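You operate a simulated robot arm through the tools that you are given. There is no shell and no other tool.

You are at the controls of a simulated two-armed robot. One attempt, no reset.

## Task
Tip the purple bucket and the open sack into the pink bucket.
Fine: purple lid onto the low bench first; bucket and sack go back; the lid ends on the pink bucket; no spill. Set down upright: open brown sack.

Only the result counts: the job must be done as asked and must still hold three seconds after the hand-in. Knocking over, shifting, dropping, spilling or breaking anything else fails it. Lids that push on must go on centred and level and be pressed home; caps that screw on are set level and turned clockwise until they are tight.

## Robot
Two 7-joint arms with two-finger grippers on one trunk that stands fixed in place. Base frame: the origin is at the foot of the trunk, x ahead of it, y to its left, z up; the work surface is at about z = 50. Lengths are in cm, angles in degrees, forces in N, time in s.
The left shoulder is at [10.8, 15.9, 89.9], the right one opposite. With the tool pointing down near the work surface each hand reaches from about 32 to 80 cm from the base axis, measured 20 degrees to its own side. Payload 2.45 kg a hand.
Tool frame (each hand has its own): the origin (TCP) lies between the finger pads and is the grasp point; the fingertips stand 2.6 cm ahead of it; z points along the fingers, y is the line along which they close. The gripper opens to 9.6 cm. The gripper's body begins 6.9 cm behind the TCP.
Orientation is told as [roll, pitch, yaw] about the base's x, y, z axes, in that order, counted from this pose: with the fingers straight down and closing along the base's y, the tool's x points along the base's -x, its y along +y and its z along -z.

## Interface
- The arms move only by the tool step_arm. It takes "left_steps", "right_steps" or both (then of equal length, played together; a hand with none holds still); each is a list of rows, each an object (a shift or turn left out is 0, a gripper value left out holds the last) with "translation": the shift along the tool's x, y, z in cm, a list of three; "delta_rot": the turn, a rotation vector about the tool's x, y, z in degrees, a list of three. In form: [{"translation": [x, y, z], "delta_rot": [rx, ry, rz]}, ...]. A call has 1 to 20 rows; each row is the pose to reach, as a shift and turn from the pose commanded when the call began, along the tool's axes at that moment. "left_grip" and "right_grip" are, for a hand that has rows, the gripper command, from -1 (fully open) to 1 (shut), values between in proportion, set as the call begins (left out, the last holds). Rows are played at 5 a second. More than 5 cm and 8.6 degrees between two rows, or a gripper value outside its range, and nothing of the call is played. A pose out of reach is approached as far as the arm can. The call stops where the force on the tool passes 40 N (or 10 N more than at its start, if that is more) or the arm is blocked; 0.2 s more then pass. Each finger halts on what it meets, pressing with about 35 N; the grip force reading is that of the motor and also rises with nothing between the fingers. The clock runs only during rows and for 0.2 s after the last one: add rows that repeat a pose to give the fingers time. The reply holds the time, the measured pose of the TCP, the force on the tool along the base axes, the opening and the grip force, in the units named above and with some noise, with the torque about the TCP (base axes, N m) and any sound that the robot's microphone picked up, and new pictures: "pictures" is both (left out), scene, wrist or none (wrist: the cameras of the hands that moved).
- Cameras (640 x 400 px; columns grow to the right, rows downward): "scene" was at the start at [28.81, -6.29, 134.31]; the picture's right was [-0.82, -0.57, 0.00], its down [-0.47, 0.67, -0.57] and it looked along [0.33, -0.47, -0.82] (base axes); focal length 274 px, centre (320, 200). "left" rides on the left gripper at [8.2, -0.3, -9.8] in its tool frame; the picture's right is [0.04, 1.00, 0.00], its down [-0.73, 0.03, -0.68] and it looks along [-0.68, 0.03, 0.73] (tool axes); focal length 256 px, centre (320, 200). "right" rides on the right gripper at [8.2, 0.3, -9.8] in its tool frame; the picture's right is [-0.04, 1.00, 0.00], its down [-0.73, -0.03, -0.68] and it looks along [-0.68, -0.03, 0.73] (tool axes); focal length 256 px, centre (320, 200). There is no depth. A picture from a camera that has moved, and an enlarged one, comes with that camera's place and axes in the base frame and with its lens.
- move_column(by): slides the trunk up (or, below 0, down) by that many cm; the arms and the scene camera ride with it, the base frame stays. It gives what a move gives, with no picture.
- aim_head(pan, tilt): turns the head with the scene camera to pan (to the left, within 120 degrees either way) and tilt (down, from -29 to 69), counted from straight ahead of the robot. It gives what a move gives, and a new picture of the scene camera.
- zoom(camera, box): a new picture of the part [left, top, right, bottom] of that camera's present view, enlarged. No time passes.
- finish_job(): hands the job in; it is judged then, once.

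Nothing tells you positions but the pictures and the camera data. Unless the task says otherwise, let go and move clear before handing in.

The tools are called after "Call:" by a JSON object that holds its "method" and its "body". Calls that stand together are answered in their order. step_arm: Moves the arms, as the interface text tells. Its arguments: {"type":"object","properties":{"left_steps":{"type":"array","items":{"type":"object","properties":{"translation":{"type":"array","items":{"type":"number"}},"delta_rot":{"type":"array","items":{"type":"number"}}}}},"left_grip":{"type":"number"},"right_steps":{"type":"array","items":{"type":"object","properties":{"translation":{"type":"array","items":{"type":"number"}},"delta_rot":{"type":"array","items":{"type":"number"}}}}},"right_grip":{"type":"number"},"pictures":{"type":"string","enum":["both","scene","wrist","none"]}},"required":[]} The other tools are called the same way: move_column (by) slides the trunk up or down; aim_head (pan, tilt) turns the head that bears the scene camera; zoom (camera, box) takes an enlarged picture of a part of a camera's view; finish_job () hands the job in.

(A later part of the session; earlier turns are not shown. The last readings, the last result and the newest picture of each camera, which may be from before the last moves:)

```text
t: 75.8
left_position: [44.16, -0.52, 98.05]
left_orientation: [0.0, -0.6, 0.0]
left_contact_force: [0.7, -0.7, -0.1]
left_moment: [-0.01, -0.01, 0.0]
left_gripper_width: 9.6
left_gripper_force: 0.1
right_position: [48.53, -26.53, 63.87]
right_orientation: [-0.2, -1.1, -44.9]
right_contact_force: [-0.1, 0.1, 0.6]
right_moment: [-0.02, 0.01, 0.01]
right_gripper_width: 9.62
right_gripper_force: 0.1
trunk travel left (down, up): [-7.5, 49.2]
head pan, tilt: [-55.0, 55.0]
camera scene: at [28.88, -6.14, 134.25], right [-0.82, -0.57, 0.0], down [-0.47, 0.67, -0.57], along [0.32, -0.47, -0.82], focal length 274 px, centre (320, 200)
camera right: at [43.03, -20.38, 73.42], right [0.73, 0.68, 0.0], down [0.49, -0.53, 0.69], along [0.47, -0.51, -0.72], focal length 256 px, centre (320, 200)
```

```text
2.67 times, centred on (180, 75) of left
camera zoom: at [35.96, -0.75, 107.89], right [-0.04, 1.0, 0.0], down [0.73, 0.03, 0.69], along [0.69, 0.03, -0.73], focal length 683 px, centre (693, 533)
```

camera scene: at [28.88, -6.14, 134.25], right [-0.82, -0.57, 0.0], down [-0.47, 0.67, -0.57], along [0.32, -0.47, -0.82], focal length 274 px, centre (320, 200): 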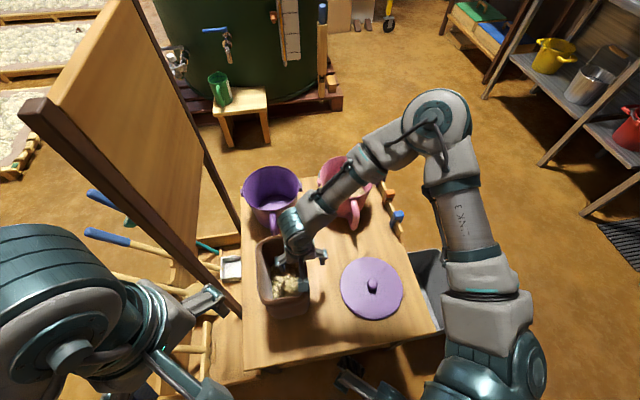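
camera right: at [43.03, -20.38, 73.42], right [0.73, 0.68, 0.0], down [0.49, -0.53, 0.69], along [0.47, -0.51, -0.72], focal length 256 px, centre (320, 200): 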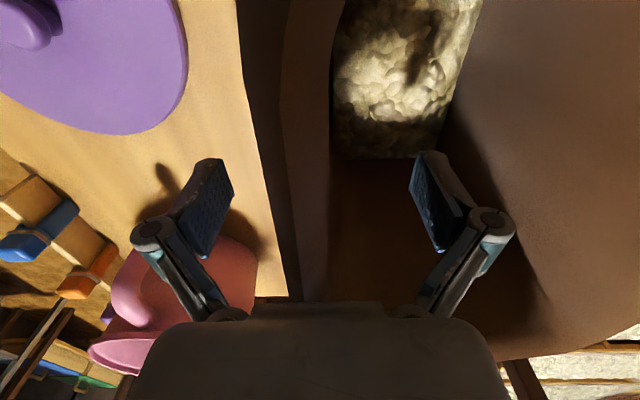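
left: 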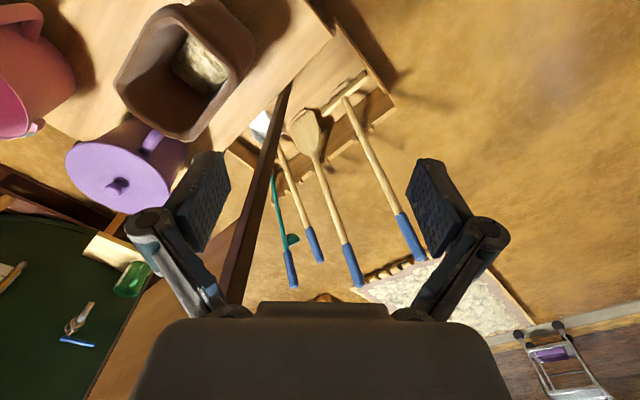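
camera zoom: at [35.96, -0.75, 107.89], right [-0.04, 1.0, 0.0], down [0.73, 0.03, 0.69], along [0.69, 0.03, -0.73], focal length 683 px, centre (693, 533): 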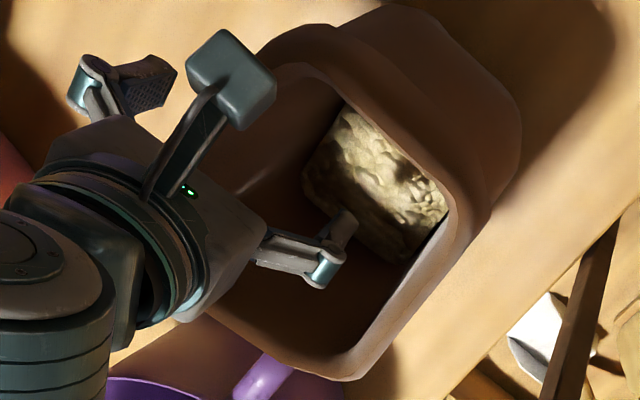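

The wall is about 0.3 cm towards -w of the grasp point. I'm shifting and closing.

Call:
{"method": "step_arm", "body": {"right_steps": [{"translation": [0, -0.3, 0]}, {"translation": [0, -0.3, 0]}], "pictures": "none"}}

Call:
{"method": "step_arm", "body": {"right_steps": [{"translation": [0, 0, 0]}, {"translation": [0, 0, 0]}, {"translation": [0, 0, 0]}, {"translation": [0, 0, 0]}, {"translation": [0, 0, 0]}, {"translation": [0, 0, 0]}], "right_grip": 1}}

Call:
{"method": "zoom", "body": {"camera": "left", "box": [60, 0, 300, 150]}}

```text
t: 76.4
left_position: [44.07, -0.45, 98.22]
left_orientation: [-0.2, -0.5, 0.0]
left_contact_force: [-0.5, -0.4, -0.4]
left_moment: [0.02, -0.02, -0.04]
left_gripper_width: 9.61
left_gripper_force: 0.0
right_position: [48.45, -26.69, 63.91]
right_orientation: [-0.2, -1.0, -44.9]
right_contact_force: [0.7, 0.1, 0.0]
right_moment: [0.03, -0.01, 0.01]
right_gripper_width: 9.62
right_gripper_force: 0.1
trunk travel left (down, up): [-7.5, 49.2]
head pan, tilt: [-55.0, 55.0]
```

```text
t: 77.8
left_position: [44.1, -0.43, 98.21]
left_orientation: [0.0, -0.6, 0.0]
left_contact_force: [0.7, -0.6, 0.0]
left_moment: [0.04, 0.01, 0.0]
left_gripper_width: 9.58
left_gripper_force: 0.1
right_position: [48.55, -26.7, 63.92]
right_orientation: [-0.1, -1.0, -44.9]
right_contact_force: [4.0, 1.3, 6.3]
right_moment: [0.4, -0.31, 0.09]
right_gripper_width: 1.15
right_gripper_force: 35.1
trunk travel left (down, up): [-7.5, 49.2]
head pan, tilt: [-55.0, 55.0]
camera scene: at [28.84, -6.07, 134.28], right [-0.82, -0.57, 0.0], down [-0.47, 0.67, -0.57], along [0.32, -0.47, -0.82], focal length 274 px, centre (320, 200)
camera right: at [42.85, -20.58, 73.46], right [0.73, 0.68, 0.0], down [0.49, -0.53, 0.69], along [0.47, -0.51, -0.72], focal length 256 px, centre (320, 200)
```

scene: 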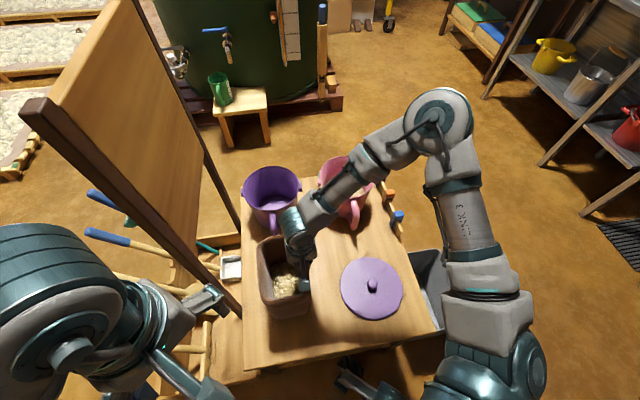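
right: 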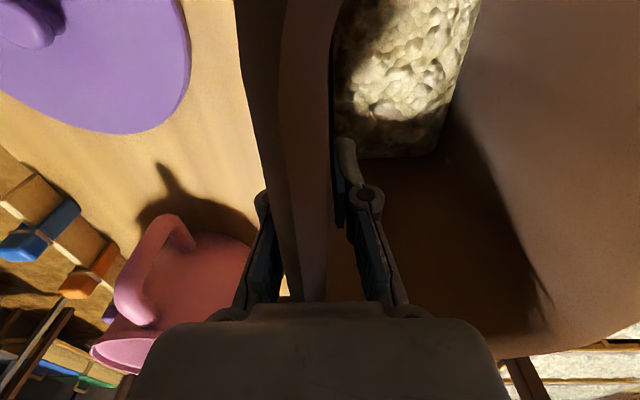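

```text
2.67 times, centred on (180, 75) of left
camera zoom: at [35.96, -0.74, 107.9], right [-0.04, 1.0, 0.0], down [0.73, 0.03, 0.69], along [0.69, 0.03, -0.73], focal length 683 px, centre (693, 533)
```

zoom: 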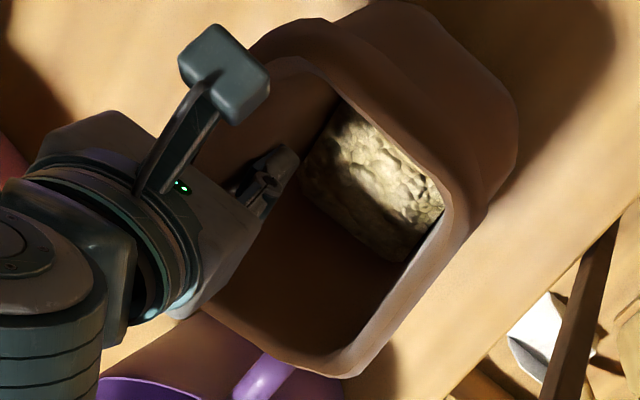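

The wall is gripped at 1.15 cm. The sack's home TCP pose is (48.5, -26.7, 63.9). Test lift.

Call:
{"method": "step_arm", "body": {"right_steps": [{"translation": [0, 0, -0.5]}, {"translation": [0, 0, -1]}, {"translation": [0, 0, -1.5]}, {"translation": [0, 0, -1.5]}, {"translation": [0, 0, -1.5]}]}}

Call:
{"method": "zoom", "body": {"camera": "left", "box": [60, 0, 300, 150]}}

```text
t: 79.0
left_position: [44.13, -0.29, 98.03]
left_orientation: [-0.1, -0.5, -0.1]
left_contact_force: [0.1, -0.2, -0.4]
left_moment: [0.0, 0.03, 0.0]
left_gripper_width: 9.6
left_gripper_force: 0.0
right_position: [48.56, -26.69, 65.35]
right_orientation: [-0.3, -1.0, -44.9]
right_contact_force: [-0.7, 0.0, -4.3]
right_moment: [-0.27, 0.13, 0.01]
right_gripper_width: 1.17
right_gripper_force: 35.1
trunk travel left (down, up): [-7.5, 49.2]
head pan, tilt: [-55.0, 55.0]
camera scene: at [28.97, -6.18, 134.23], right [-0.82, -0.57, 0.0], down [-0.47, 0.67, -0.57], along [0.32, -0.47, -0.82], focal length 274 px, centre (320, 200)
camera right: at [42.84, -20.58, 74.91], right [0.73, 0.68, -0.01], down [0.49, -0.53, 0.69], along [0.47, -0.51, -0.72], focal length 256 px, centre (320, 200)
```

scene: 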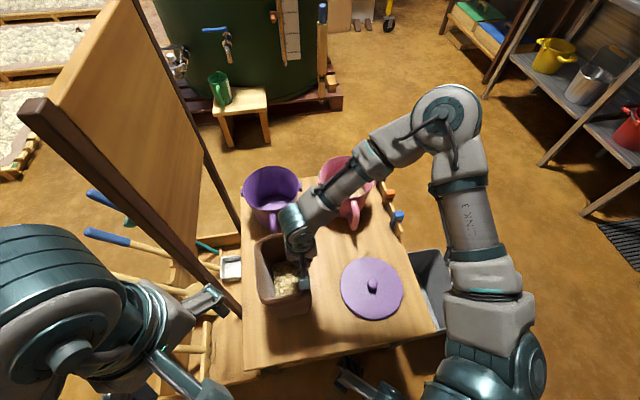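
right: 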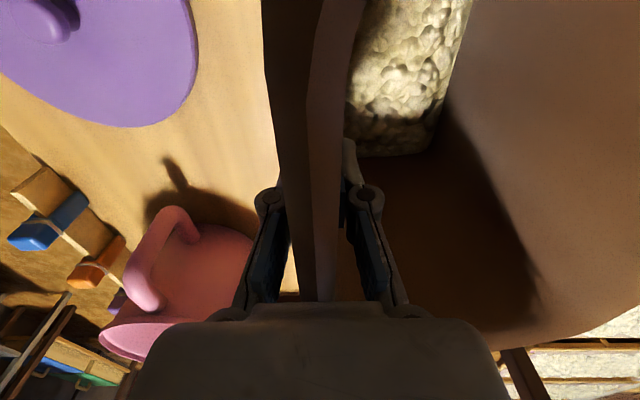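

```text
2.67 times, centred on (180, 75) of left
camera zoom: at [36.01, -0.77, 107.87], right [-0.04, 1.0, 0.0], down [0.73, 0.03, 0.69], along [0.69, 0.03, -0.73], focal length 683 px, centre (693, 533)
```

zoom: 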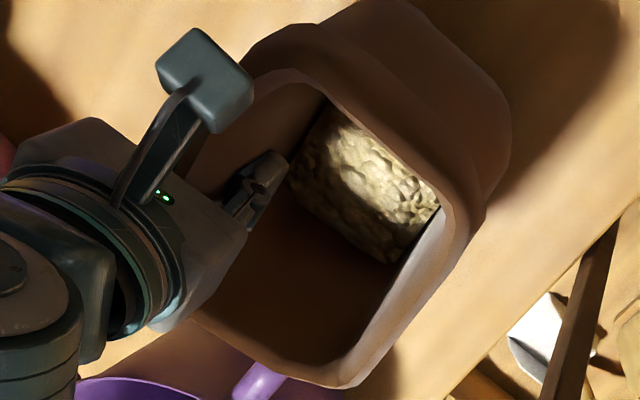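

Only 4.3 N so far and the sack may be sagging slightly. I'll lift another centimetre to see whether it's fully off.

Call:
{"method": "step_arm", "body": {"right_steps": [{"translation": [0, 0, -0.5]}, {"translation": [0, 0, -1]}, {"translation": [0, 0, -1.5]}, {"translation": [0, 0, -1.5]}, {"translation": [0, 0, -1.5]}]}}

Call:
{"method": "zoom", "body": {"camera": "left", "box": [60, 0, 300, 150]}}

Call:
{"method": "zoom", "body": {"camera": "scene", "box": [230, 200, 370, 340]}}

```text
t: 80.2
left_position: [44.06, -0.24, 98.17]
left_orientation: [-0.2, -0.5, 0.0]
left_contact_force: [0.4, 0.2, 0.0]
left_moment: [-0.01, 0.01, -0.01]
left_gripper_width: 9.59
left_gripper_force: 0.0
right_position: [48.45, -26.76, 66.94]
right_orientation: [-0.3, -1.1, -44.9]
right_contact_force: [0.1, -0.8, -5.4]
right_moment: [-0.3, 0.13, 0.01]
right_gripper_width: 1.18
right_gripper_force: 35.0
trunk travel left (down, up): [-7.5, 49.2]
head pan, tilt: [-55.0, 55.0]
camera scene: at [28.96, -6.17, 134.23], right [-0.82, -0.57, 0.0], down [-0.47, 0.67, -0.57], along [0.32, -0.47, -0.82], focal length 274 px, centre (320, 200)
camera right: at [42.82, -20.57, 76.42], right [0.73, 0.68, 0.0], down [0.49, -0.53, 0.69], along [0.47, -0.51, -0.72], focal length 256 px, centre (320, 200)
```

scene: 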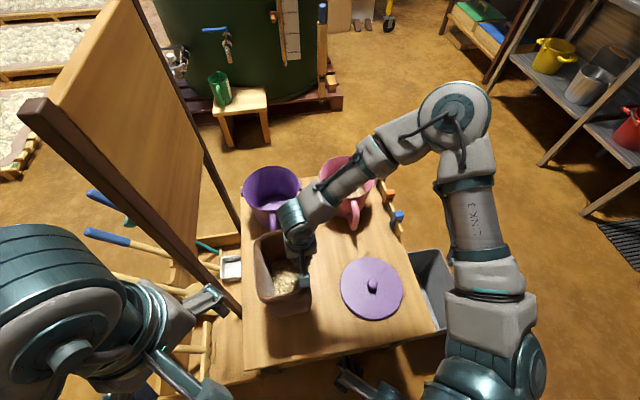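
right: 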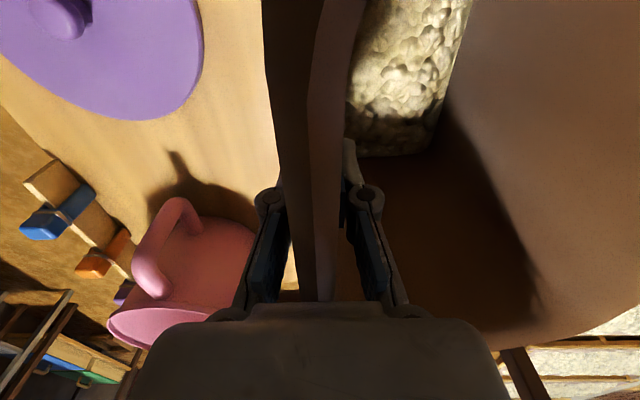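

```text
2.67 times, centred on (180, 75) of left
camera zoom: at [36.0, -0.78, 107.87], right [-0.04, 1.0, 0.0], down [0.73, 0.03, 0.69], along [0.69, 0.03, -0.73], focal length 683 px, centre (693, 533)
```

zoom: 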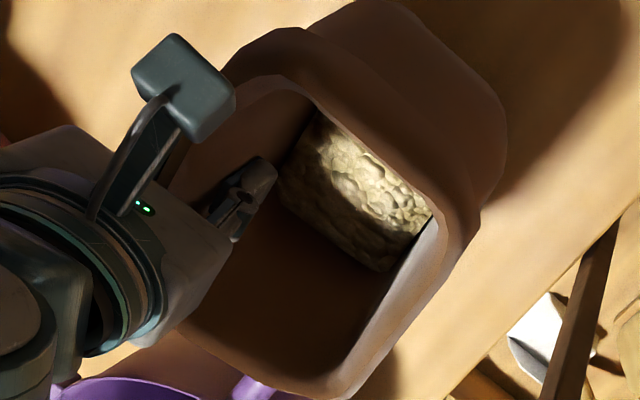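

```text
2.86 times, centred on (300, 270) of scene
camera zoom: at [28.96, -6.17, 134.23], right [-0.82, -0.57, 0.0], down [-0.47, 0.67, -0.57], along [0.32, -0.47, -0.82], focal length 782 px, centre (377, 0)
```

zoom: 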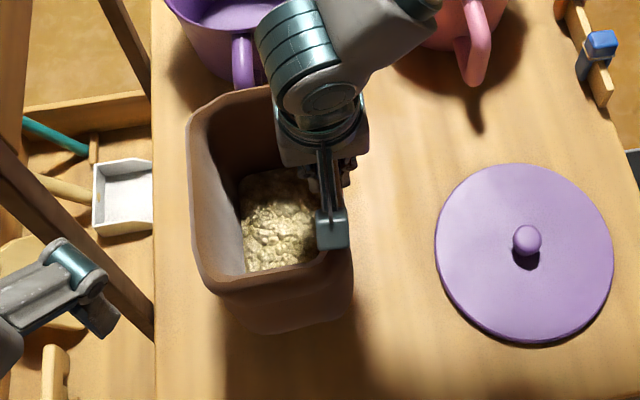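

The sack is fully off the table at about 5 N and has settled stably in the grip. I'm lifting it clear.

Call:
{"method": "step_arm", "body": {"right_steps": [{"translation": [0, 0, -2.5]}, {"translation": [0, 0, -5]}, {"translation": [0, 0, -7.5]}, {"translation": [0, 0, -10]}, {"translation": [0, 0, -12.5]}, {"translation": [0, 0, -15]}, {"translation": [0, 0, -17.5]}, {"translation": [0, 0, -17.5]}]}}

```text
t: 82.0
left_position: [44.13, -0.55, 98.08]
left_orientation: [-0.1, -0.6, -0.1]
left_contact_force: [-0.3, 0.3, -0.4]
left_moment: [-0.04, 0.03, 0.02]
left_gripper_width: 9.6
left_gripper_force: 0.1
right_position: [48.28, -26.38, 84.27]
right_orientation: [-0.3, -0.9, -44.9]
right_contact_force: [-0.2, -0.4, -5.2]
right_moment: [-0.29, 0.1, 0.02]
right_gripper_width: 1.15
right_gripper_force: 34.9
trunk travel left (down, up): [-7.5, 49.2]
head pan, tilt: [-55.0, 55.0]
camera scene: at [28.98, -6.17, 134.21], right [-0.82, -0.57, 0.0], down [-0.47, 0.67, -0.57], along [0.32, -0.47, -0.82], focal length 274 px, centre (320, 200)
camera right: at [42.66, -20.34, 93.88], right [0.73, 0.68, -0.01], down [0.49, -0.53, 0.69], along [0.47, -0.51, -0.72], focal length 256 px, centre (320, 200)
```

scene: 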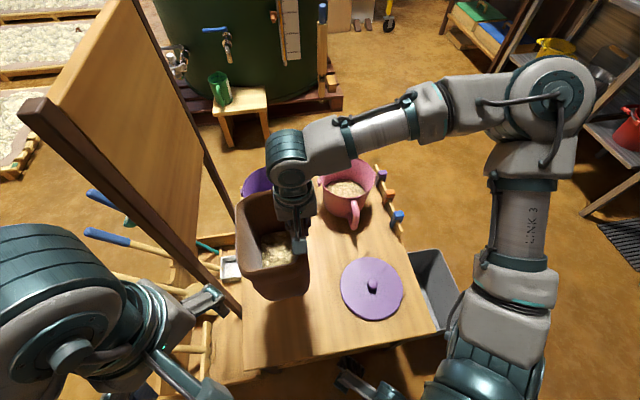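
right: 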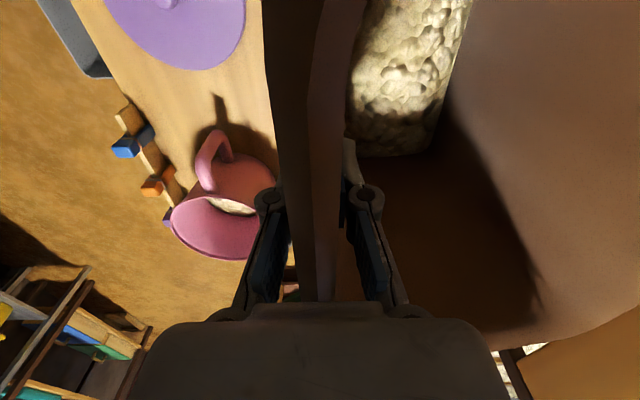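

The sack is steady. I'm carrying it diagonally over towards the pink bucket, still upright.

Call:
{"method": "step_arm", "body": {"right_steps": [{"translation": [-2.7, -2.4, -0.3]}, {"translation": [-5.4, -4.8, -0.6]}, {"translation": [-8.1, -7.1, -0.9]}, {"translation": [-10.9, -9.5, -1.2]}, {"translation": [-13.6, -11.9, -1.5]}, {"translation": [-16.3, -14.3, -1.5]}, {"translation": [-19.0, -16.7, -1.5]}, {"translation": [-21.8, -19.0, -1.5]}, {"translation": [-24.5, -21.4, -1.5]}, {"translation": [-27.2, -23.8, -1.5]}, {"translation": [-27.2, -23.8, -1.5]}]}}

Call:
{"method": "zoom", "body": {"camera": "scene", "box": [220, 60, 440, 240]}}

```text
t: 84.4
left_position: [44.06, -0.49, 98.15]
left_orientation: [-0.1, -0.6, -0.1]
left_contact_force: [0.2, 0.3, 0.3]
left_moment: [-0.02, 0.01, -0.04]
left_gripper_width: 9.58
left_gripper_force: 0.1
right_position: [50.76, -62.45, 86.52]
right_orientation: [-0.3, -0.9, -44.8]
right_contact_force: [0.1, 0.3, -5.4]
right_moment: [-0.29, 0.11, 0.0]
right_gripper_width: 1.18
right_gripper_force: 35.1
trunk travel left (down, up): [-7.5, 49.2]
head pan, tilt: [-55.0, 55.0]
camera scene: at [28.9, -6.49, 134.23], right [-0.82, -0.57, 0.0], down [-0.47, 0.67, -0.57], along [0.32, -0.47, -0.82], focal length 274 px, centre (320, 200)
camera right: at [45.1, -56.32, 96.05], right [0.73, 0.68, 0.0], down [0.49, -0.53, 0.69], along [0.47, -0.51, -0.72], focal length 256 px, centre (320, 200)
```

scene: 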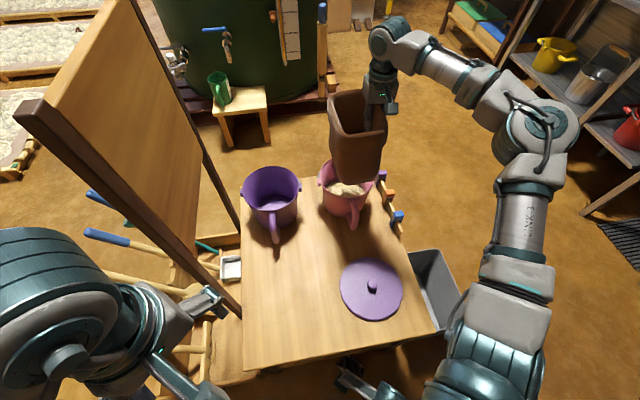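
right: 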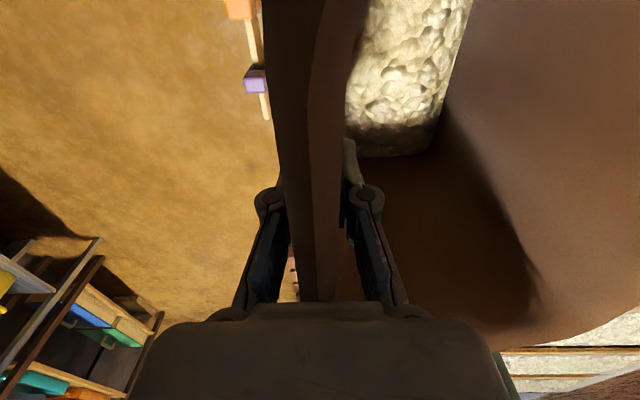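

```text
2.22 times, centred on (330, 150) of scene
camera zoom: at [28.9, -6.49, 134.23], right [-0.82, -0.57, 0.0], down [-0.47, 0.67, -0.57], along [0.32, -0.47, -0.82], focal length 608 px, centre (298, 311)
```

zoom: 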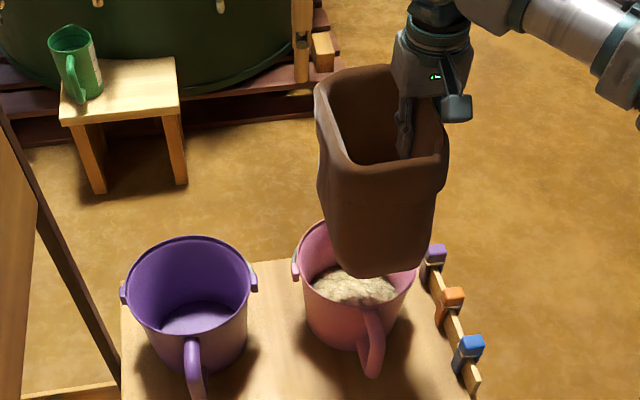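

The sack is held steady above the pink bucket with a small sideways lean. I'm moving it outward and tilting to 45°, with the near lip ending over the pink mouth.

Call:
{"method": "step_arm", "body": {"right_steps": [{"translation": [-1.4, 0, -0.7], "delta_rot": [0, -5, 0]}, {"translation": [-2.7, 0, -1.3], "delta_rot": [0, -10, 0]}, {"translation": [-4.1, 0, -1.8], "delta_rot": [0, -15, 0]}, {"translation": [-5.5, 0, -2.1], "delta_rot": [0, -20, 0]}, {"translation": [-6.8, 0, -1.5], "delta_rot": [0, -25, 0]}, {"translation": [-8.2, 0, -0.5], "delta_rot": [0, -30, 0]}, {"translation": [-9.6, 0, 1.0], "delta_rot": [0, -35, 0]}, {"translation": [-10.9, 0, 2.7], "delta_rot": [0, -40, 0]}, {"translation": [-12.3, 0, 4.5], "delta_rot": [0, -45, 0]}, {"translation": [-12.3, 0, 4.5], "delta_rot": [0, -45, 0]}]}}

Call:
{"method": "zoom", "body": {"camera": "scene", "box": [240, 40, 460, 220]}}

```text
t: 86.6
left_position: [44.19, -0.54, 98.11]
left_orientation: [-0.1, -0.6, -0.1]
left_contact_force: [-1.0, 0.3, -0.4]
left_moment: [-0.01, 0.0, 0.0]
left_gripper_width: 9.6
left_gripper_force: 0.2
right_position: [59.52, -71.27, 82.25]
right_orientation: [-0.4, -45.9, -44.6]
right_contact_force: [0.1, 0.3, -5.0]
right_moment: [-0.08, 0.28, -0.01]
right_gripper_width: 1.17
right_gripper_force: 35.0
trunk travel left (down, up): [-7.5, 49.2]
head pan, tilt: [-55.0, 55.0]
camera scene: at [28.9, -6.51, 134.23], right [-0.82, -0.57, 0.0], down [-0.47, 0.67, -0.57], along [0.32, -0.47, -0.82], focal length 274 px, centre (320, 200)
camera right: at [50.74, -62.04, 82.99], right [0.73, 0.69, 0.02], down [0.0, -0.03, 1.0], along [0.69, -0.72, -0.02], focal length 256 px, centre (320, 200)
```

scene: 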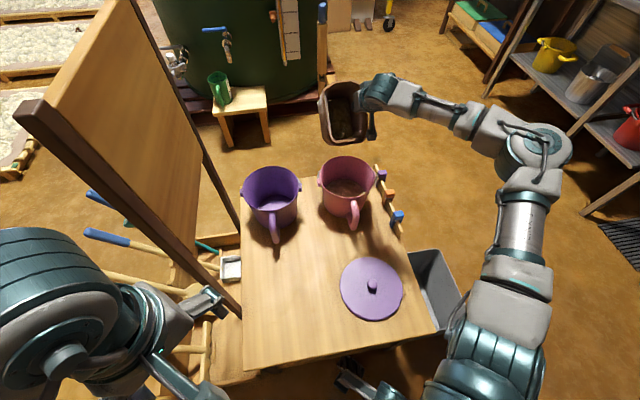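
right: 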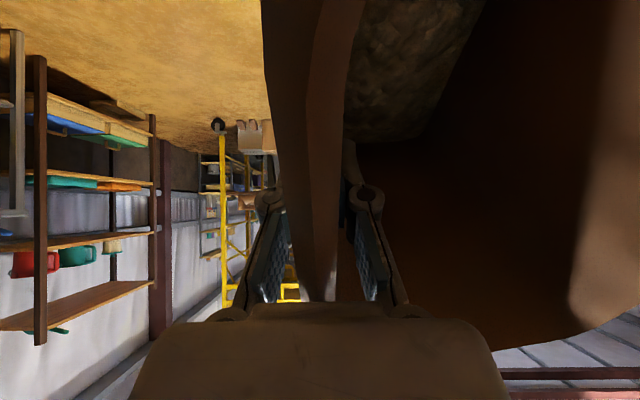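

```text
2.22 times, centred on (350, 130) of scene
camera zoom: at [28.9, -6.51, 134.23], right [-0.82, -0.57, 0.0], down [-0.47, 0.67, -0.57], along [0.32, -0.47, -0.82], focal length 608 px, centre (253, 356)
```

zoom: 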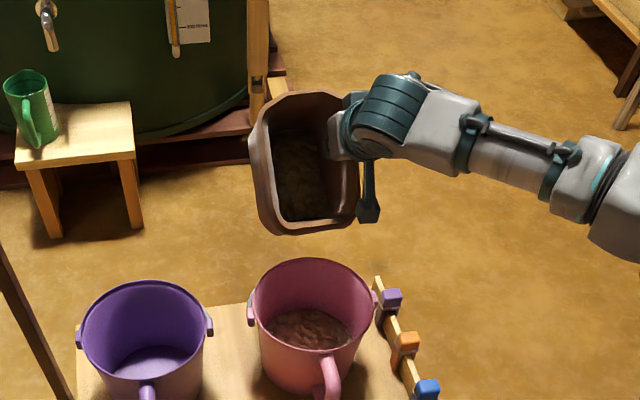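

The lip is about 1.3 cm left of centre, so I'm correcting that and tilting slowly to 75°.

Call:
{"method": "step_arm", "body": {"right_steps": [{"translation": [0.1, -0.15, -0.43], "delta_rot": [0, -3.75, 0]}, {"translation": [0.2, -0.3, -0.87], "delta_rot": [0, -7.5, 0]}, {"translation": [0.3, -0.45, -1.3], "delta_rot": [0, -11.25, 0]}, {"translation": [0.4, -0.6, -1.73], "delta_rot": [0, -15, 0]}, {"translation": [0.5, -0.75, -2.16], "delta_rot": [0, -18.75, 0]}, {"translation": [0.6, -0.9, -2.6], "delta_rot": [0, -22.5, 0]}, {"translation": [0.7, -1.05, -3.03], "delta_rot": [0, -26.25, 0]}, {"translation": [0.83, -1.2, -3.46], "delta_rot": [0, -30, 0]}, {"translation": [0.83, -1.2, -3.46], "delta_rot": [0, -30, 0]}, {"translation": [0.83, -1.2, -3.46], "delta_rot": [0, -30, 0]}]}}

Call:
{"method": "zoom", "body": {"camera": "scene", "box": [240, 40, 460, 220]}}

```text
t: 88.8
left_position: [44.19, -0.49, 98.11]
left_orientation: [0.0, -0.5, 0.0]
left_contact_force: [-0.5, -0.3, -0.2]
left_moment: [0.0, -0.02, -0.02]
left_gripper_width: 9.59
left_gripper_force: 0.0
right_position: [56.64, -69.91, 83.84]
right_orientation: [-1.3, -75.9, -43.5]
right_contact_force: [-0.3, -0.2, -5.3]
right_moment: [-0.05, 0.37, 0.02]
right_gripper_width: 1.16
right_gripper_force: 35.3
trunk travel left (down, up): [-7.5, 49.2]
head pan, tilt: [-55.0, 55.0]
camera scene: at [28.91, -6.48, 134.22], right [-0.82, -0.57, 0.0], down [-0.47, 0.67, -0.57], along [0.32, -0.47, -0.82], focal length 274 px, centre (320, 200)
camera right: at [48.59, -61.6, 78.26], right [0.71, 0.7, 0.03], down [-0.36, 0.32, 0.88], along [0.6, -0.64, 0.48], focal length 256 px, centre (320, 200)
```

scene: 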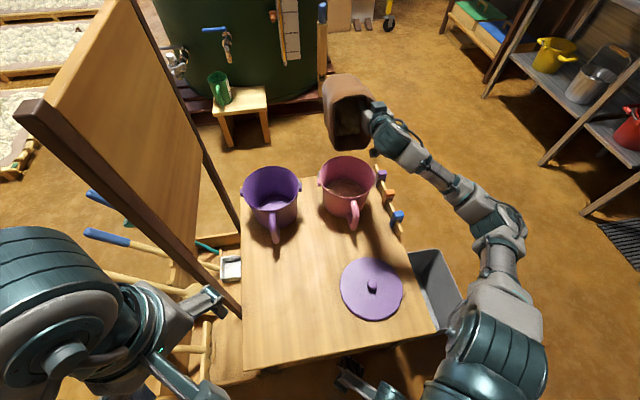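
right: 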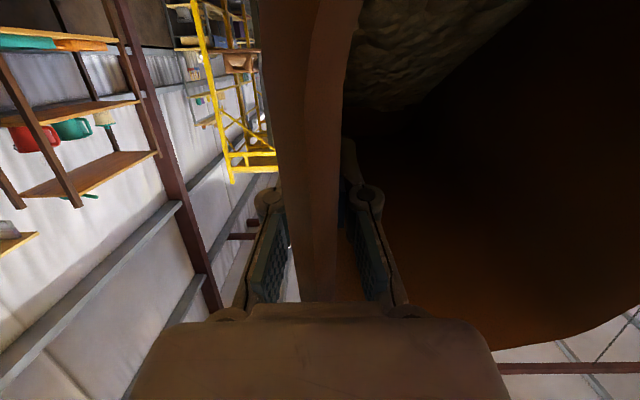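

```text
2.22 times, centred on (350, 130) of scene
camera zoom: at [28.91, -6.48, 134.22], right [-0.82, -0.57, 0.0], down [-0.47, 0.67, -0.57], along [0.32, -0.47, -0.82], focal length 608 px, centre (253, 356)
```

zoom: 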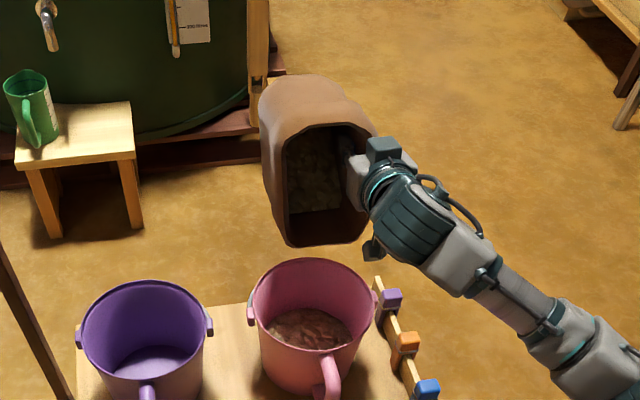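

The lip is centred over the pink mouth and nothing is flowing yet. I'm continuing slowly to 95°.

Call:
{"method": "step_arm", "body": {"right_steps": [{"translation": [-0.16, 0, -0.46], "delta_rot": [0, -2.5, 0]}, {"translation": [-0.31, 0, -0.93], "delta_rot": [0, -5, 0]}, {"translation": [-0.47, 0, -1.39], "delta_rot": [0, -7.5, 0]}, {"translation": [-0.63, 0, -1.85], "delta_rot": [0, -10, 0]}, {"translation": [-0.78, 0, -2.31], "delta_rot": [0, -12.5, 0]}, {"translation": [-0.94, 0, -2.78], "delta_rot": [0, -15, 0]}, {"translation": [-1.1, 0, -3.24], "delta_rot": [0, -17.5, 0]}, {"translation": [-1.25, 0, -3.7], "delta_rot": [0, -20, 0]}, {"translation": [-1.25, 0, -3.7], "delta_rot": [0, -20, 0]}, {"translation": [-1.25, 0, -3.7], "delta_rot": [0, -20, 0]}, {"translation": [-1.25, 0, -3.7], "delta_rot": [0, -20, 0]}]}}

Call:
{"method": "zoom", "body": {"camera": "scene", "box": [240, 40, 460, 220]}}

```text
t: 91.2
left_position: [44.12, -0.36, 98.23]
left_orientation: [-0.1, -0.6, -0.1]
left_contact_force: [-0.2, -0.3, 0.3]
left_moment: [-0.02, -0.03, 0.05]
left_gripper_width: 9.62
left_gripper_force: 0.1
right_position: [54.19, -67.58, 86.02]
right_orientation: [-177.0, -84.0, 132.2]
right_contact_force: [-0.5, -0.4, -3.7]
right_moment: [0.02, 0.22, 0.02]
right_gripper_width: 1.17
right_gripper_force: 35.6
trunk travel left (down, up): [-7.5, 49.2]
head pan, tilt: [-55.0, 55.0]
camera scene: at [28.85, -6.37, 134.24], right [-0.82, -0.57, 0.0], down [-0.47, 0.67, -0.57], along [0.32, -0.47, -0.82], focal length 274 px, centre (320, 200)
camera right: at [48.05, -61.03, 76.76], right [0.7, 0.71, 0.03], down [-0.55, 0.51, 0.66], along [0.45, -0.48, 0.75], focal length 256 px, centre (320, 200)
```

scene: 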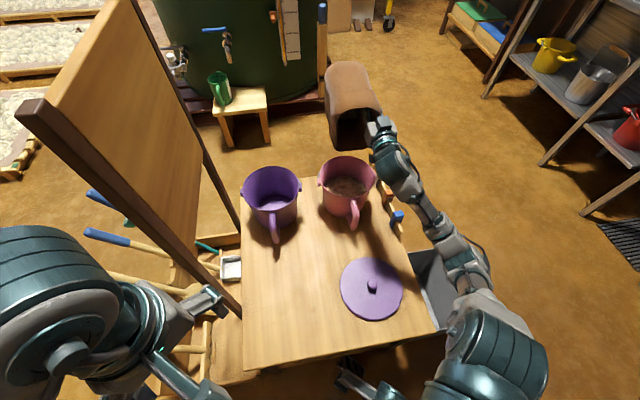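
right: 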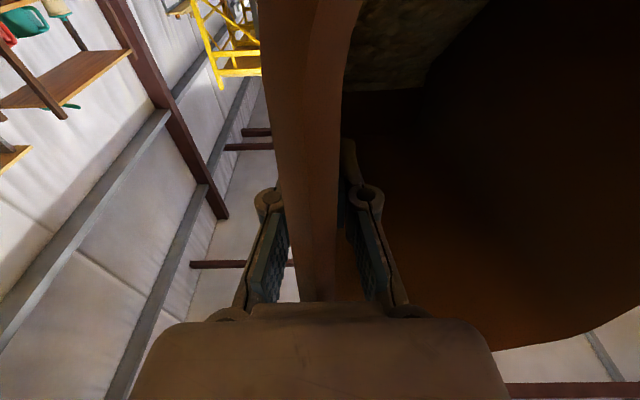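

```text
2.22 times, centred on (350, 130) of scene
camera zoom: at [28.85, -6.37, 134.24], right [-0.82, -0.57, 0.0], down [-0.47, 0.67, -0.57], along [0.32, -0.47, -0.82], focal length 608 px, centre (253, 356)
```

zoom: 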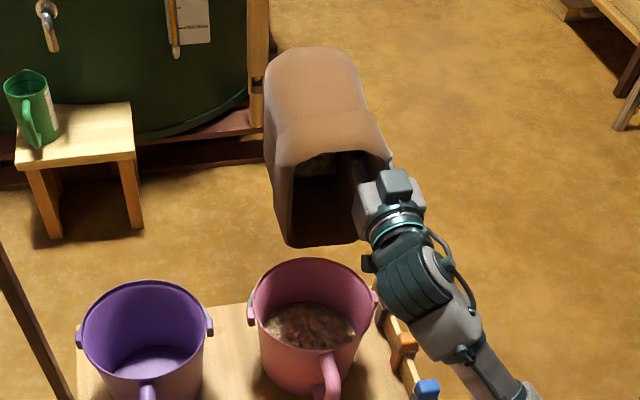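

It's flowing, with the weight down to 3.7 N. I'm continuing slowly to 112°.

Call:
{"method": "step_arm", "body": {"right_steps": [{"translation": [-0.38, 0, -0.43], "delta_rot": [0, -2.43, 0]}, {"translation": [-0.76, 0, -0.85], "delta_rot": [0, -4.86, 0]}, {"translation": [-1.14, 0, -1.28], "delta_rot": [0, -7.29, 0]}, {"translation": [-1.53, 0, -1.71], "delta_rot": [0, -9.71, 0]}, {"translation": [-1.91, 0, -2.14], "delta_rot": [0, -12.1, 0]}, {"translation": [-2.29, 0, -2.56], "delta_rot": [0, -14.6, 0]}, {"translation": [-2.67, 0, -2.99], "delta_rot": [0, -17, 0]}, {"translation": [-2.67, 0, -2.99], "delta_rot": [0, -17, 0]}, {"translation": [-2.67, 0, -2.99], "delta_rot": [0, -17, 0]}, {"translation": [-2.67, 0, -2.99], "delta_rot": [0, -17, 0]}]}}

Call:
{"method": "zoom", "body": {"camera": "scene", "box": [240, 40, 460, 220]}}

Call:
{"method": "zoom", "body": {"camera": "right", "box": [300, 0, 640, 220]}}

```text
t: 93.4
left_position: [43.94, -0.48, 98.2]
left_orientation: [-0.2, -0.7, 0.0]
left_contact_force: [0.1, 0.2, -0.8]
left_moment: [0.01, 0.0, 0.01]
left_gripper_width: 9.58
left_gripper_force: 0.0
right_position: [51.85, -65.25, 88.37]
right_orientation: [-179.2, -67.0, 134.3]
right_contact_force: [-0.3, -0.4, -0.5]
right_moment: [0.0, 0.07, -0.02]
right_gripper_width: 1.11
right_gripper_force: 34.9
trunk travel left (down, up): [-7.5, 49.2]
head pan, tilt: [-55.0, 55.0]
camera scene: at [28.81, -6.26, 134.26], right [-0.82, -0.57, 0.0], down [-0.47, 0.67, -0.57], along [0.32, -0.47, -0.82], focal length 274 px, centre (320, 200)
camera right: at [47.87, -60.92, 76.95], right [0.69, 0.72, 0.03], down [-0.66, 0.62, 0.41], along [0.28, -0.31, 0.91], focal length 256 px, centre (320, 200)
```

scene: 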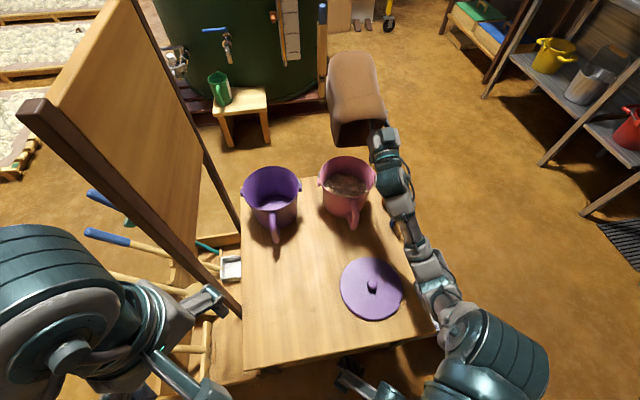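
right: 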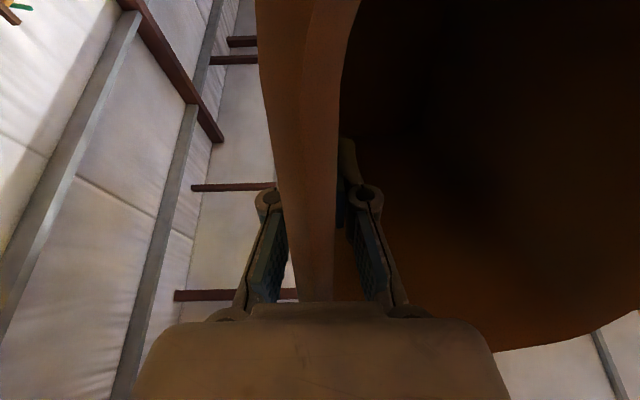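

```text
2.22 times, centred on (350, 130) of scene
camera zoom: at [28.81, -6.26, 134.26], right [-0.82, -0.57, 0.0], down [-0.47, 0.67, -0.57], along [0.32, -0.47, -0.82], focal length 608 px, centre (253, 356)
```

zoom: 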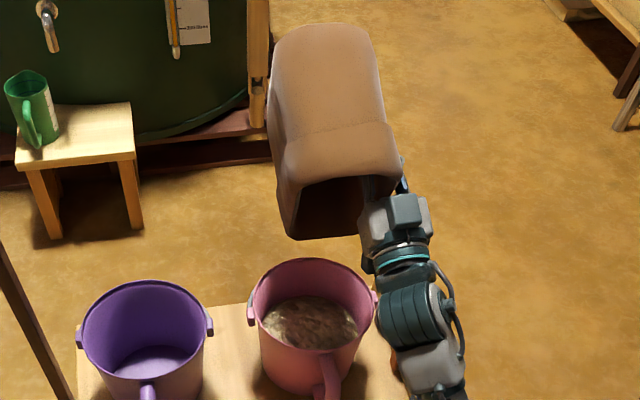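

```text
1.82 times, centred on (470, 110) of right
camera zoom: at [47.87, -60.92, 76.95], right [0.69, 0.72, 0.03], down [-0.66, 0.62, 0.41], along [0.28, -0.31, 0.91], focal length 465 px, centre (47, 364)
```

zoom: 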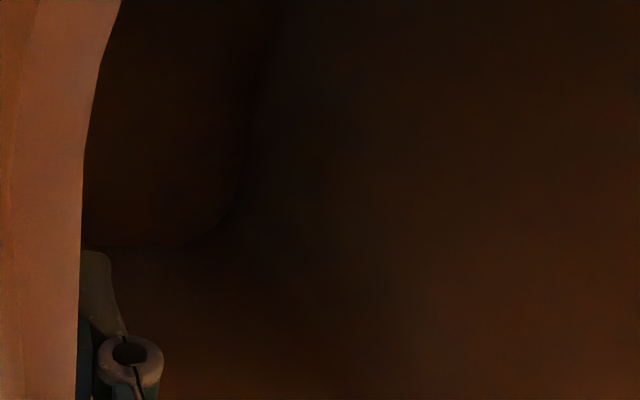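

The sack is practically weightless now. I'll give it 10° more as a final shake-out, then bring it back.

Call:
{"method": "step_arm", "body": {"right_steps": [{"translation": [-0.57, 0, -0.47], "delta_rot": [0, -3.33, 0]}, {"translation": [-1.13, 0, -0.95], "delta_rot": [0, -6.67, 0]}, {"translation": [-1.7, 0, -1.42], "delta_rot": [0, -10, 0]}, {"translation": [-1.7, 0, -1.42], "delta_rot": [0, -10, 0]}, {"translation": [-1.7, 0, -1.42], "delta_rot": [0, -10, 0]}]}}

Call:
{"method": "zoom", "body": {"camera": "scene", "box": [240, 40, 460, 240]}}

```text
t: 94.6
left_position: [44.0, -0.41, 98.27]
left_orientation: [-0.1, -0.5, 0.0]
left_contact_force: [0.2, 0.1, 0.4]
left_moment: [0.01, 0.0, -0.01]
left_gripper_width: 9.6
left_gripper_force: 0.0
right_position: [50.35, -63.89, 89.44]
right_orientation: [-179.4, -57.1, 134.5]
right_contact_force: [0.7, 0.6, -1.0]
right_moment: [0.0, 0.04, 0.04]
right_gripper_width: 1.11
right_gripper_force: 35.0
trunk travel left (down, up): [-7.5, 49.2]
head pan, tilt: [-55.0, 55.0]
camera scene: at [28.83, -6.23, 134.26], right [-0.82, -0.57, 0.0], down [-0.47, 0.67, -0.57], along [0.32, -0.47, -0.82], focal length 274 px, centre (320, 200)
camera right: at [47.93, -60.93, 77.12], right [0.69, 0.72, 0.03], down [-0.71, 0.66, 0.25], along [0.16, -0.19, 0.97], focal length 256 px, centre (320, 200)
```

scene: 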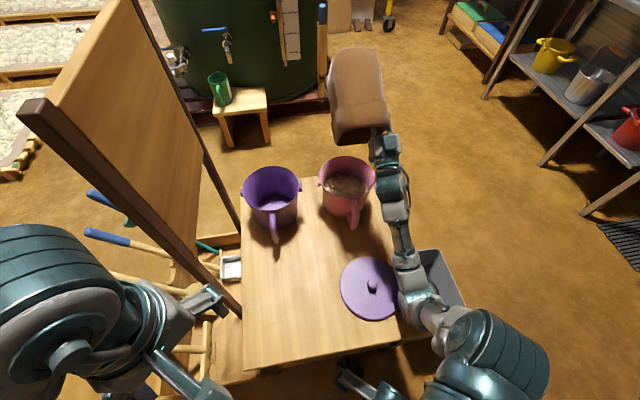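
right: 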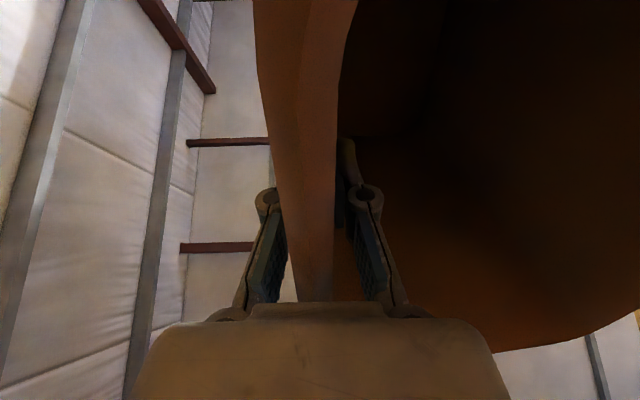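

```text
2.00 times, centred on (350, 140) of scene
camera zoom: at [28.83, -6.23, 134.26], right [-0.82, -0.57, 0.0], down [-0.47, 0.67, -0.57], along [0.32, -0.47, -0.82], focal length 548 px, centre (260, 320)
```

zoom: 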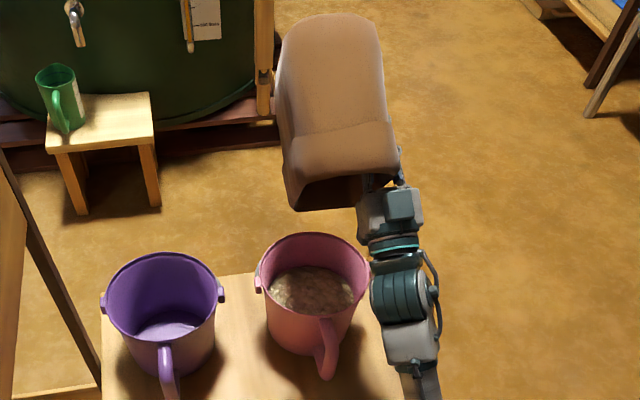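

Empty. I'm rotating the sack back upright above the pink bucket.

Call:
{"method": "step_arm", "body": {"right_steps": [{"translation": [-0.05, 0.08, -0.02], "delta_rot": [0, 7.18, 0]}, {"translation": [-0.1, 0.15, -0.04], "delta_rot": [0, 14.35, 0]}, {"translation": [-0.16, 0.23, -0.06], "delta_rot": [0, 21.5, 0]}, {"translation": [-0.2, 0.3, -0.08], "delta_rot": [0, 28.7, 0]}, {"translation": [-0.27, 0.38, -0.1], "delta_rot": [0, 35.9, 0]}, {"translation": [-0.33, 0.46, -0.13], "delta_rot": [0, 43.06, 0]}, {"translation": [-0.38, 0.53, -0.15], "delta_rot": [0, 50.2, 0]}, {"translation": [-0.44, 0.6, -0.17], "delta_rot": [0, 57.4, 0]}, {"translation": [-0.5, 0.7, -0.19], "delta_rot": [0, 64.6, 0]}, {"translation": [-0.55, 0.76, -0.21], "delta_rot": [0, 71.8, 0]}, {"translation": [-0.6, 0.84, -0.23], "delta_rot": [0, 78.9, 0]}, {"translation": [-0.66, 0.92, -0.25], "delta_rot": [0, 86.1, 0]}, {"translation": [-0.7, 1.0, -0.28], "delta_rot": [0, 93.3, 0]}, {"translation": [-0.77, 1.07, -0.3], "delta_rot": [0, 100.5, 0]}, {"translation": [-0.82, 1.15, -0.32], "delta_rot": [0, 107.6, 0]}, {"translation": [-0.88, 1.22, -0.34], "delta_rot": [0, 114.8, 0]}, {"translation": [-0.93, 1.3, -0.36], "delta_rot": [0, 122, 0]}, {"translation": [-0.93, 1.3, -0.36], "delta_rot": [0, 122, 0]}]}}

Call:
{"method": "zoom", "body": {"camera": "scene", "box": [220, 60, 440, 240]}}

```text
t: 98.4
left_position: [44.15, -0.46, 98.18]
left_orientation: [-0.1, -0.7, 0.0]
left_contact_force: [-0.8, -0.1, 0.0]
left_moment: [-0.02, 0.03, 0.01]
left_gripper_width: 9.61
left_gripper_force: 0.1
right_position: [50.88, -62.35, 90.03]
right_orientation: [-0.2, -0.9, -44.9]
right_contact_force: [0.4, -1.1, -1.2]
right_moment: [-0.04, 0.01, -0.04]
right_gripper_width: 1.1
right_gripper_force: 35.4
trunk travel left (down, up): [-7.5, 49.2]
head pan, tilt: [-55.0, 55.0]
camera scene: at [28.85, -6.38, 134.25], right [-0.82, -0.57, 0.0], down [-0.47, 0.67, -0.57], along [0.32, -0.47, -0.82], focal length 274 px, centre (320, 200)
camera right: at [45.16, -56.28, 99.59], right [0.73, 0.68, 0.0], down [0.49, -0.53, 0.69], along [0.47, -0.51, -0.72], focal length 256 px, centre (320, 200)
```

scene: 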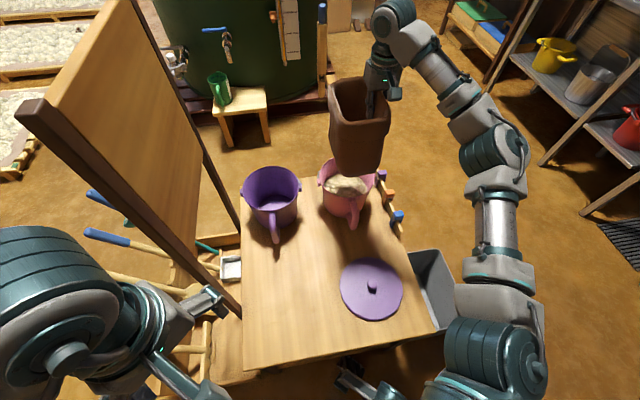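
right: 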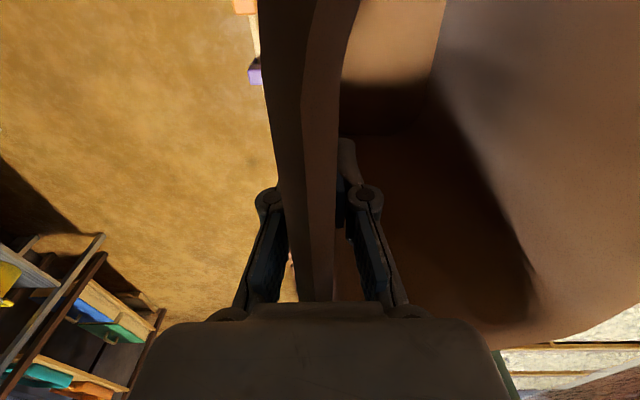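

```text
2.22 times, centred on (330, 150) of scene
camera zoom: at [28.85, -6.38, 134.25], right [-0.82, -0.57, 0.0], down [-0.47, 0.67, -0.57], along [0.32, -0.47, -0.82], focal length 608 px, centre (298, 311)
```

zoom: 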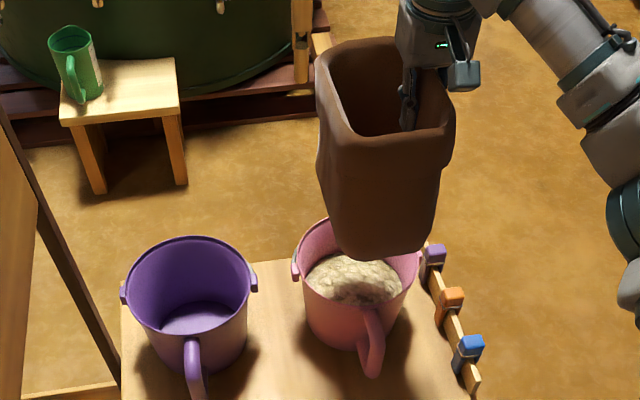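

Upright again and empty, with both loads in the pink bucket. I'm carrying the sack back above its home spot.

Call:
{"method": "step_arm", "body": {"right_steps": [{"translation": [2.69, 2.35, 0.4]}, {"translation": [5.38, 4.7, 0.8]}, {"translation": [8.07, 7.05, 1.2]}, {"translation": [10.76, 9.4, 1.6]}, {"translation": [13.45, 11.75, 2.0]}, {"translation": [16.14, 14.1, 2.4]}, {"translation": [18.83, 16.45, 2.8]}, {"translation": [21.5, 18.8, 3.2]}, {"translation": [24.2, 21.15, 3.6]}, {"translation": [26.9, 23.5, 4.0]}, {"translation": [26.9, 23.5, 4.0]}]}}

```text
t: 100.8
left_position: [44.07, -0.52, 98.08]
left_orientation: [-0.1, -0.8, 0.0]
left_contact_force: [0.1, -0.6, -0.4]
left_moment: [0.02, -0.01, 0.01]
left_gripper_width: 9.58
left_gripper_force: 0.1
right_position: [48.39, -26.74, 85.32]
right_orientation: [-0.4, -1.0, -44.9]
right_contact_force: [-0.2, -0.3, -0.6]
right_moment: [-0.02, 0.02, -0.02]
right_gripper_width: 1.1
right_gripper_force: 35.0
trunk travel left (down, up): [-7.5, 49.2]
head pan, tilt: [-55.0, 55.0]
camera scene: at [28.86, -6.14, 134.26], right [-0.82, -0.57, 0.0], down [-0.47, 0.67, -0.57], along [0.32, -0.47, -0.82], focal length 274 px, centre (320, 200)
camera right: at [42.64, -20.64, 94.97], right [0.73, 0.68, 0.0], down [0.49, -0.53, 0.69], along [0.47, -0.51, -0.72], focal length 256 px, centre (320, 200)
```

scene: 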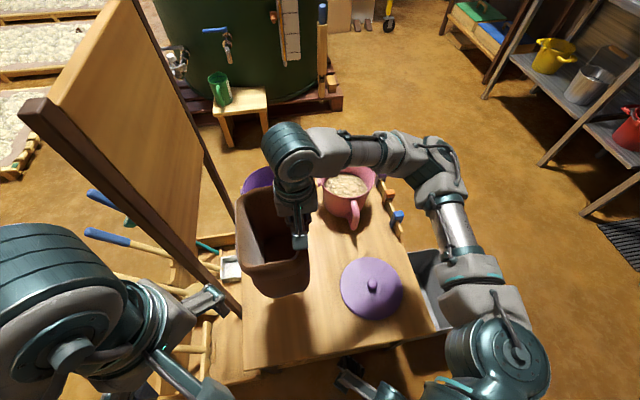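
right: 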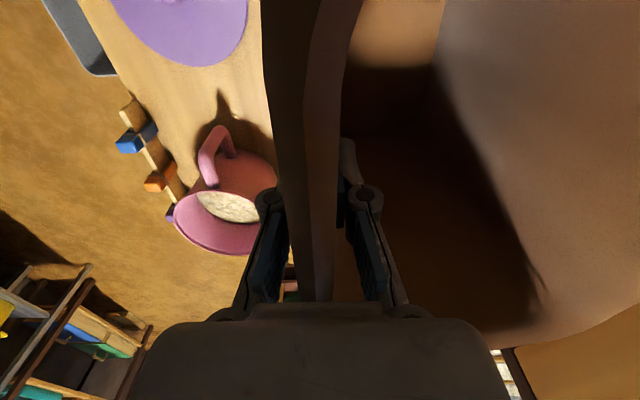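

The elbow stays well above everything. I'm lowering the sack to just above the table.

Call:
{"method": "step_arm", "body": {"right_steps": [{"translation": [0, 0, 3]}, {"translation": [0, 0, 6]}, {"translation": [0, 0, 9]}, {"translation": [0, 0, 12]}, {"translation": [0, 0, 15]}, {"translation": [0, 0, 17.5]}, {"translation": [0, 0, 17.5]}]}}

Call:
{"method": "zoom", "body": {"camera": "left", "box": [0, 0, 400, 250]}}

```text
t: 102.4
left_position: [44.06, -0.51, 98.2]
left_orientation: [0.0, -0.7, 0.0]
left_contact_force: [-0.3, 0.2, -0.2]
left_moment: [0.0, 0.03, -0.01]
left_gripper_width: 9.59
left_gripper_force: 0.0
right_position: [48.45, -27.09, 67.94]
right_orientation: [-0.3, -0.9, -44.9]
right_contact_force: [0.2, -0.6, -1.6]
right_moment: [-0.06, 0.01, -0.03]
right_gripper_width: 1.08
right_gripper_force: 35.0
trunk travel left (down, up): [-7.5, 49.2]
head pan, tilt: [-55.0, 55.0]
camera scene: at [28.86, -6.17, 134.26], right [-0.82, -0.57, 0.0], down [-0.47, 0.67, -0.57], along [0.32, -0.47, -0.82], focal length 274 px, centre (320, 200)
camera right: at [42.81, -20.93, 77.46], right [0.73, 0.68, 0.0], down [0.49, -0.53, 0.69], along [0.47, -0.51, -0.72], focal length 256 px, centre (320, 200)
```

scene: 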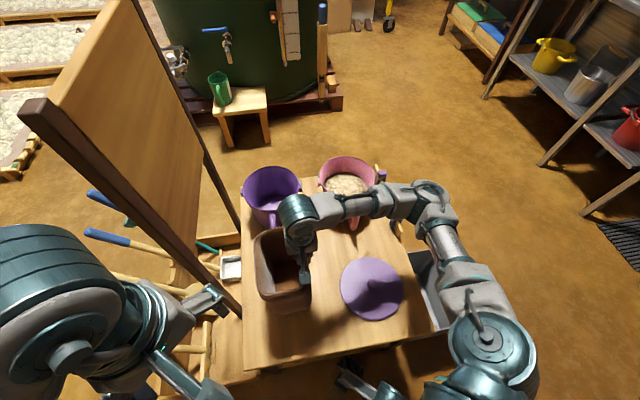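
right: 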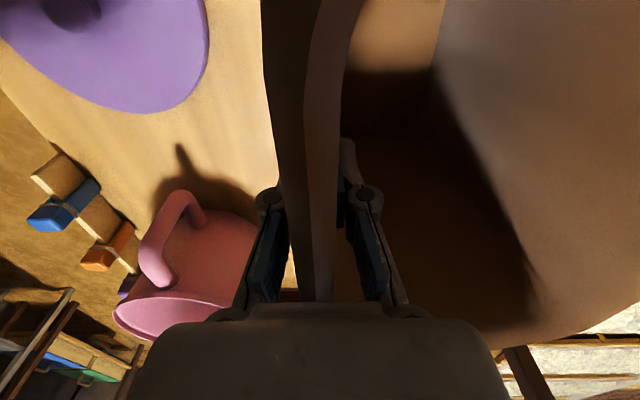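

```text
1.60 times, centred on (200, 125) of left
camera zoom: at [35.95, -0.75, 107.91], right [-0.04, 1.0, 0.0], down [0.73, 0.03, 0.69], along [0.69, 0.03, -0.73], focal length 410 px, centre (512, 320)
```

zoom: 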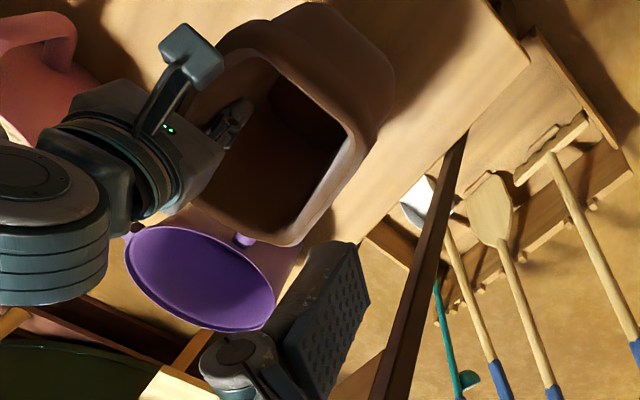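

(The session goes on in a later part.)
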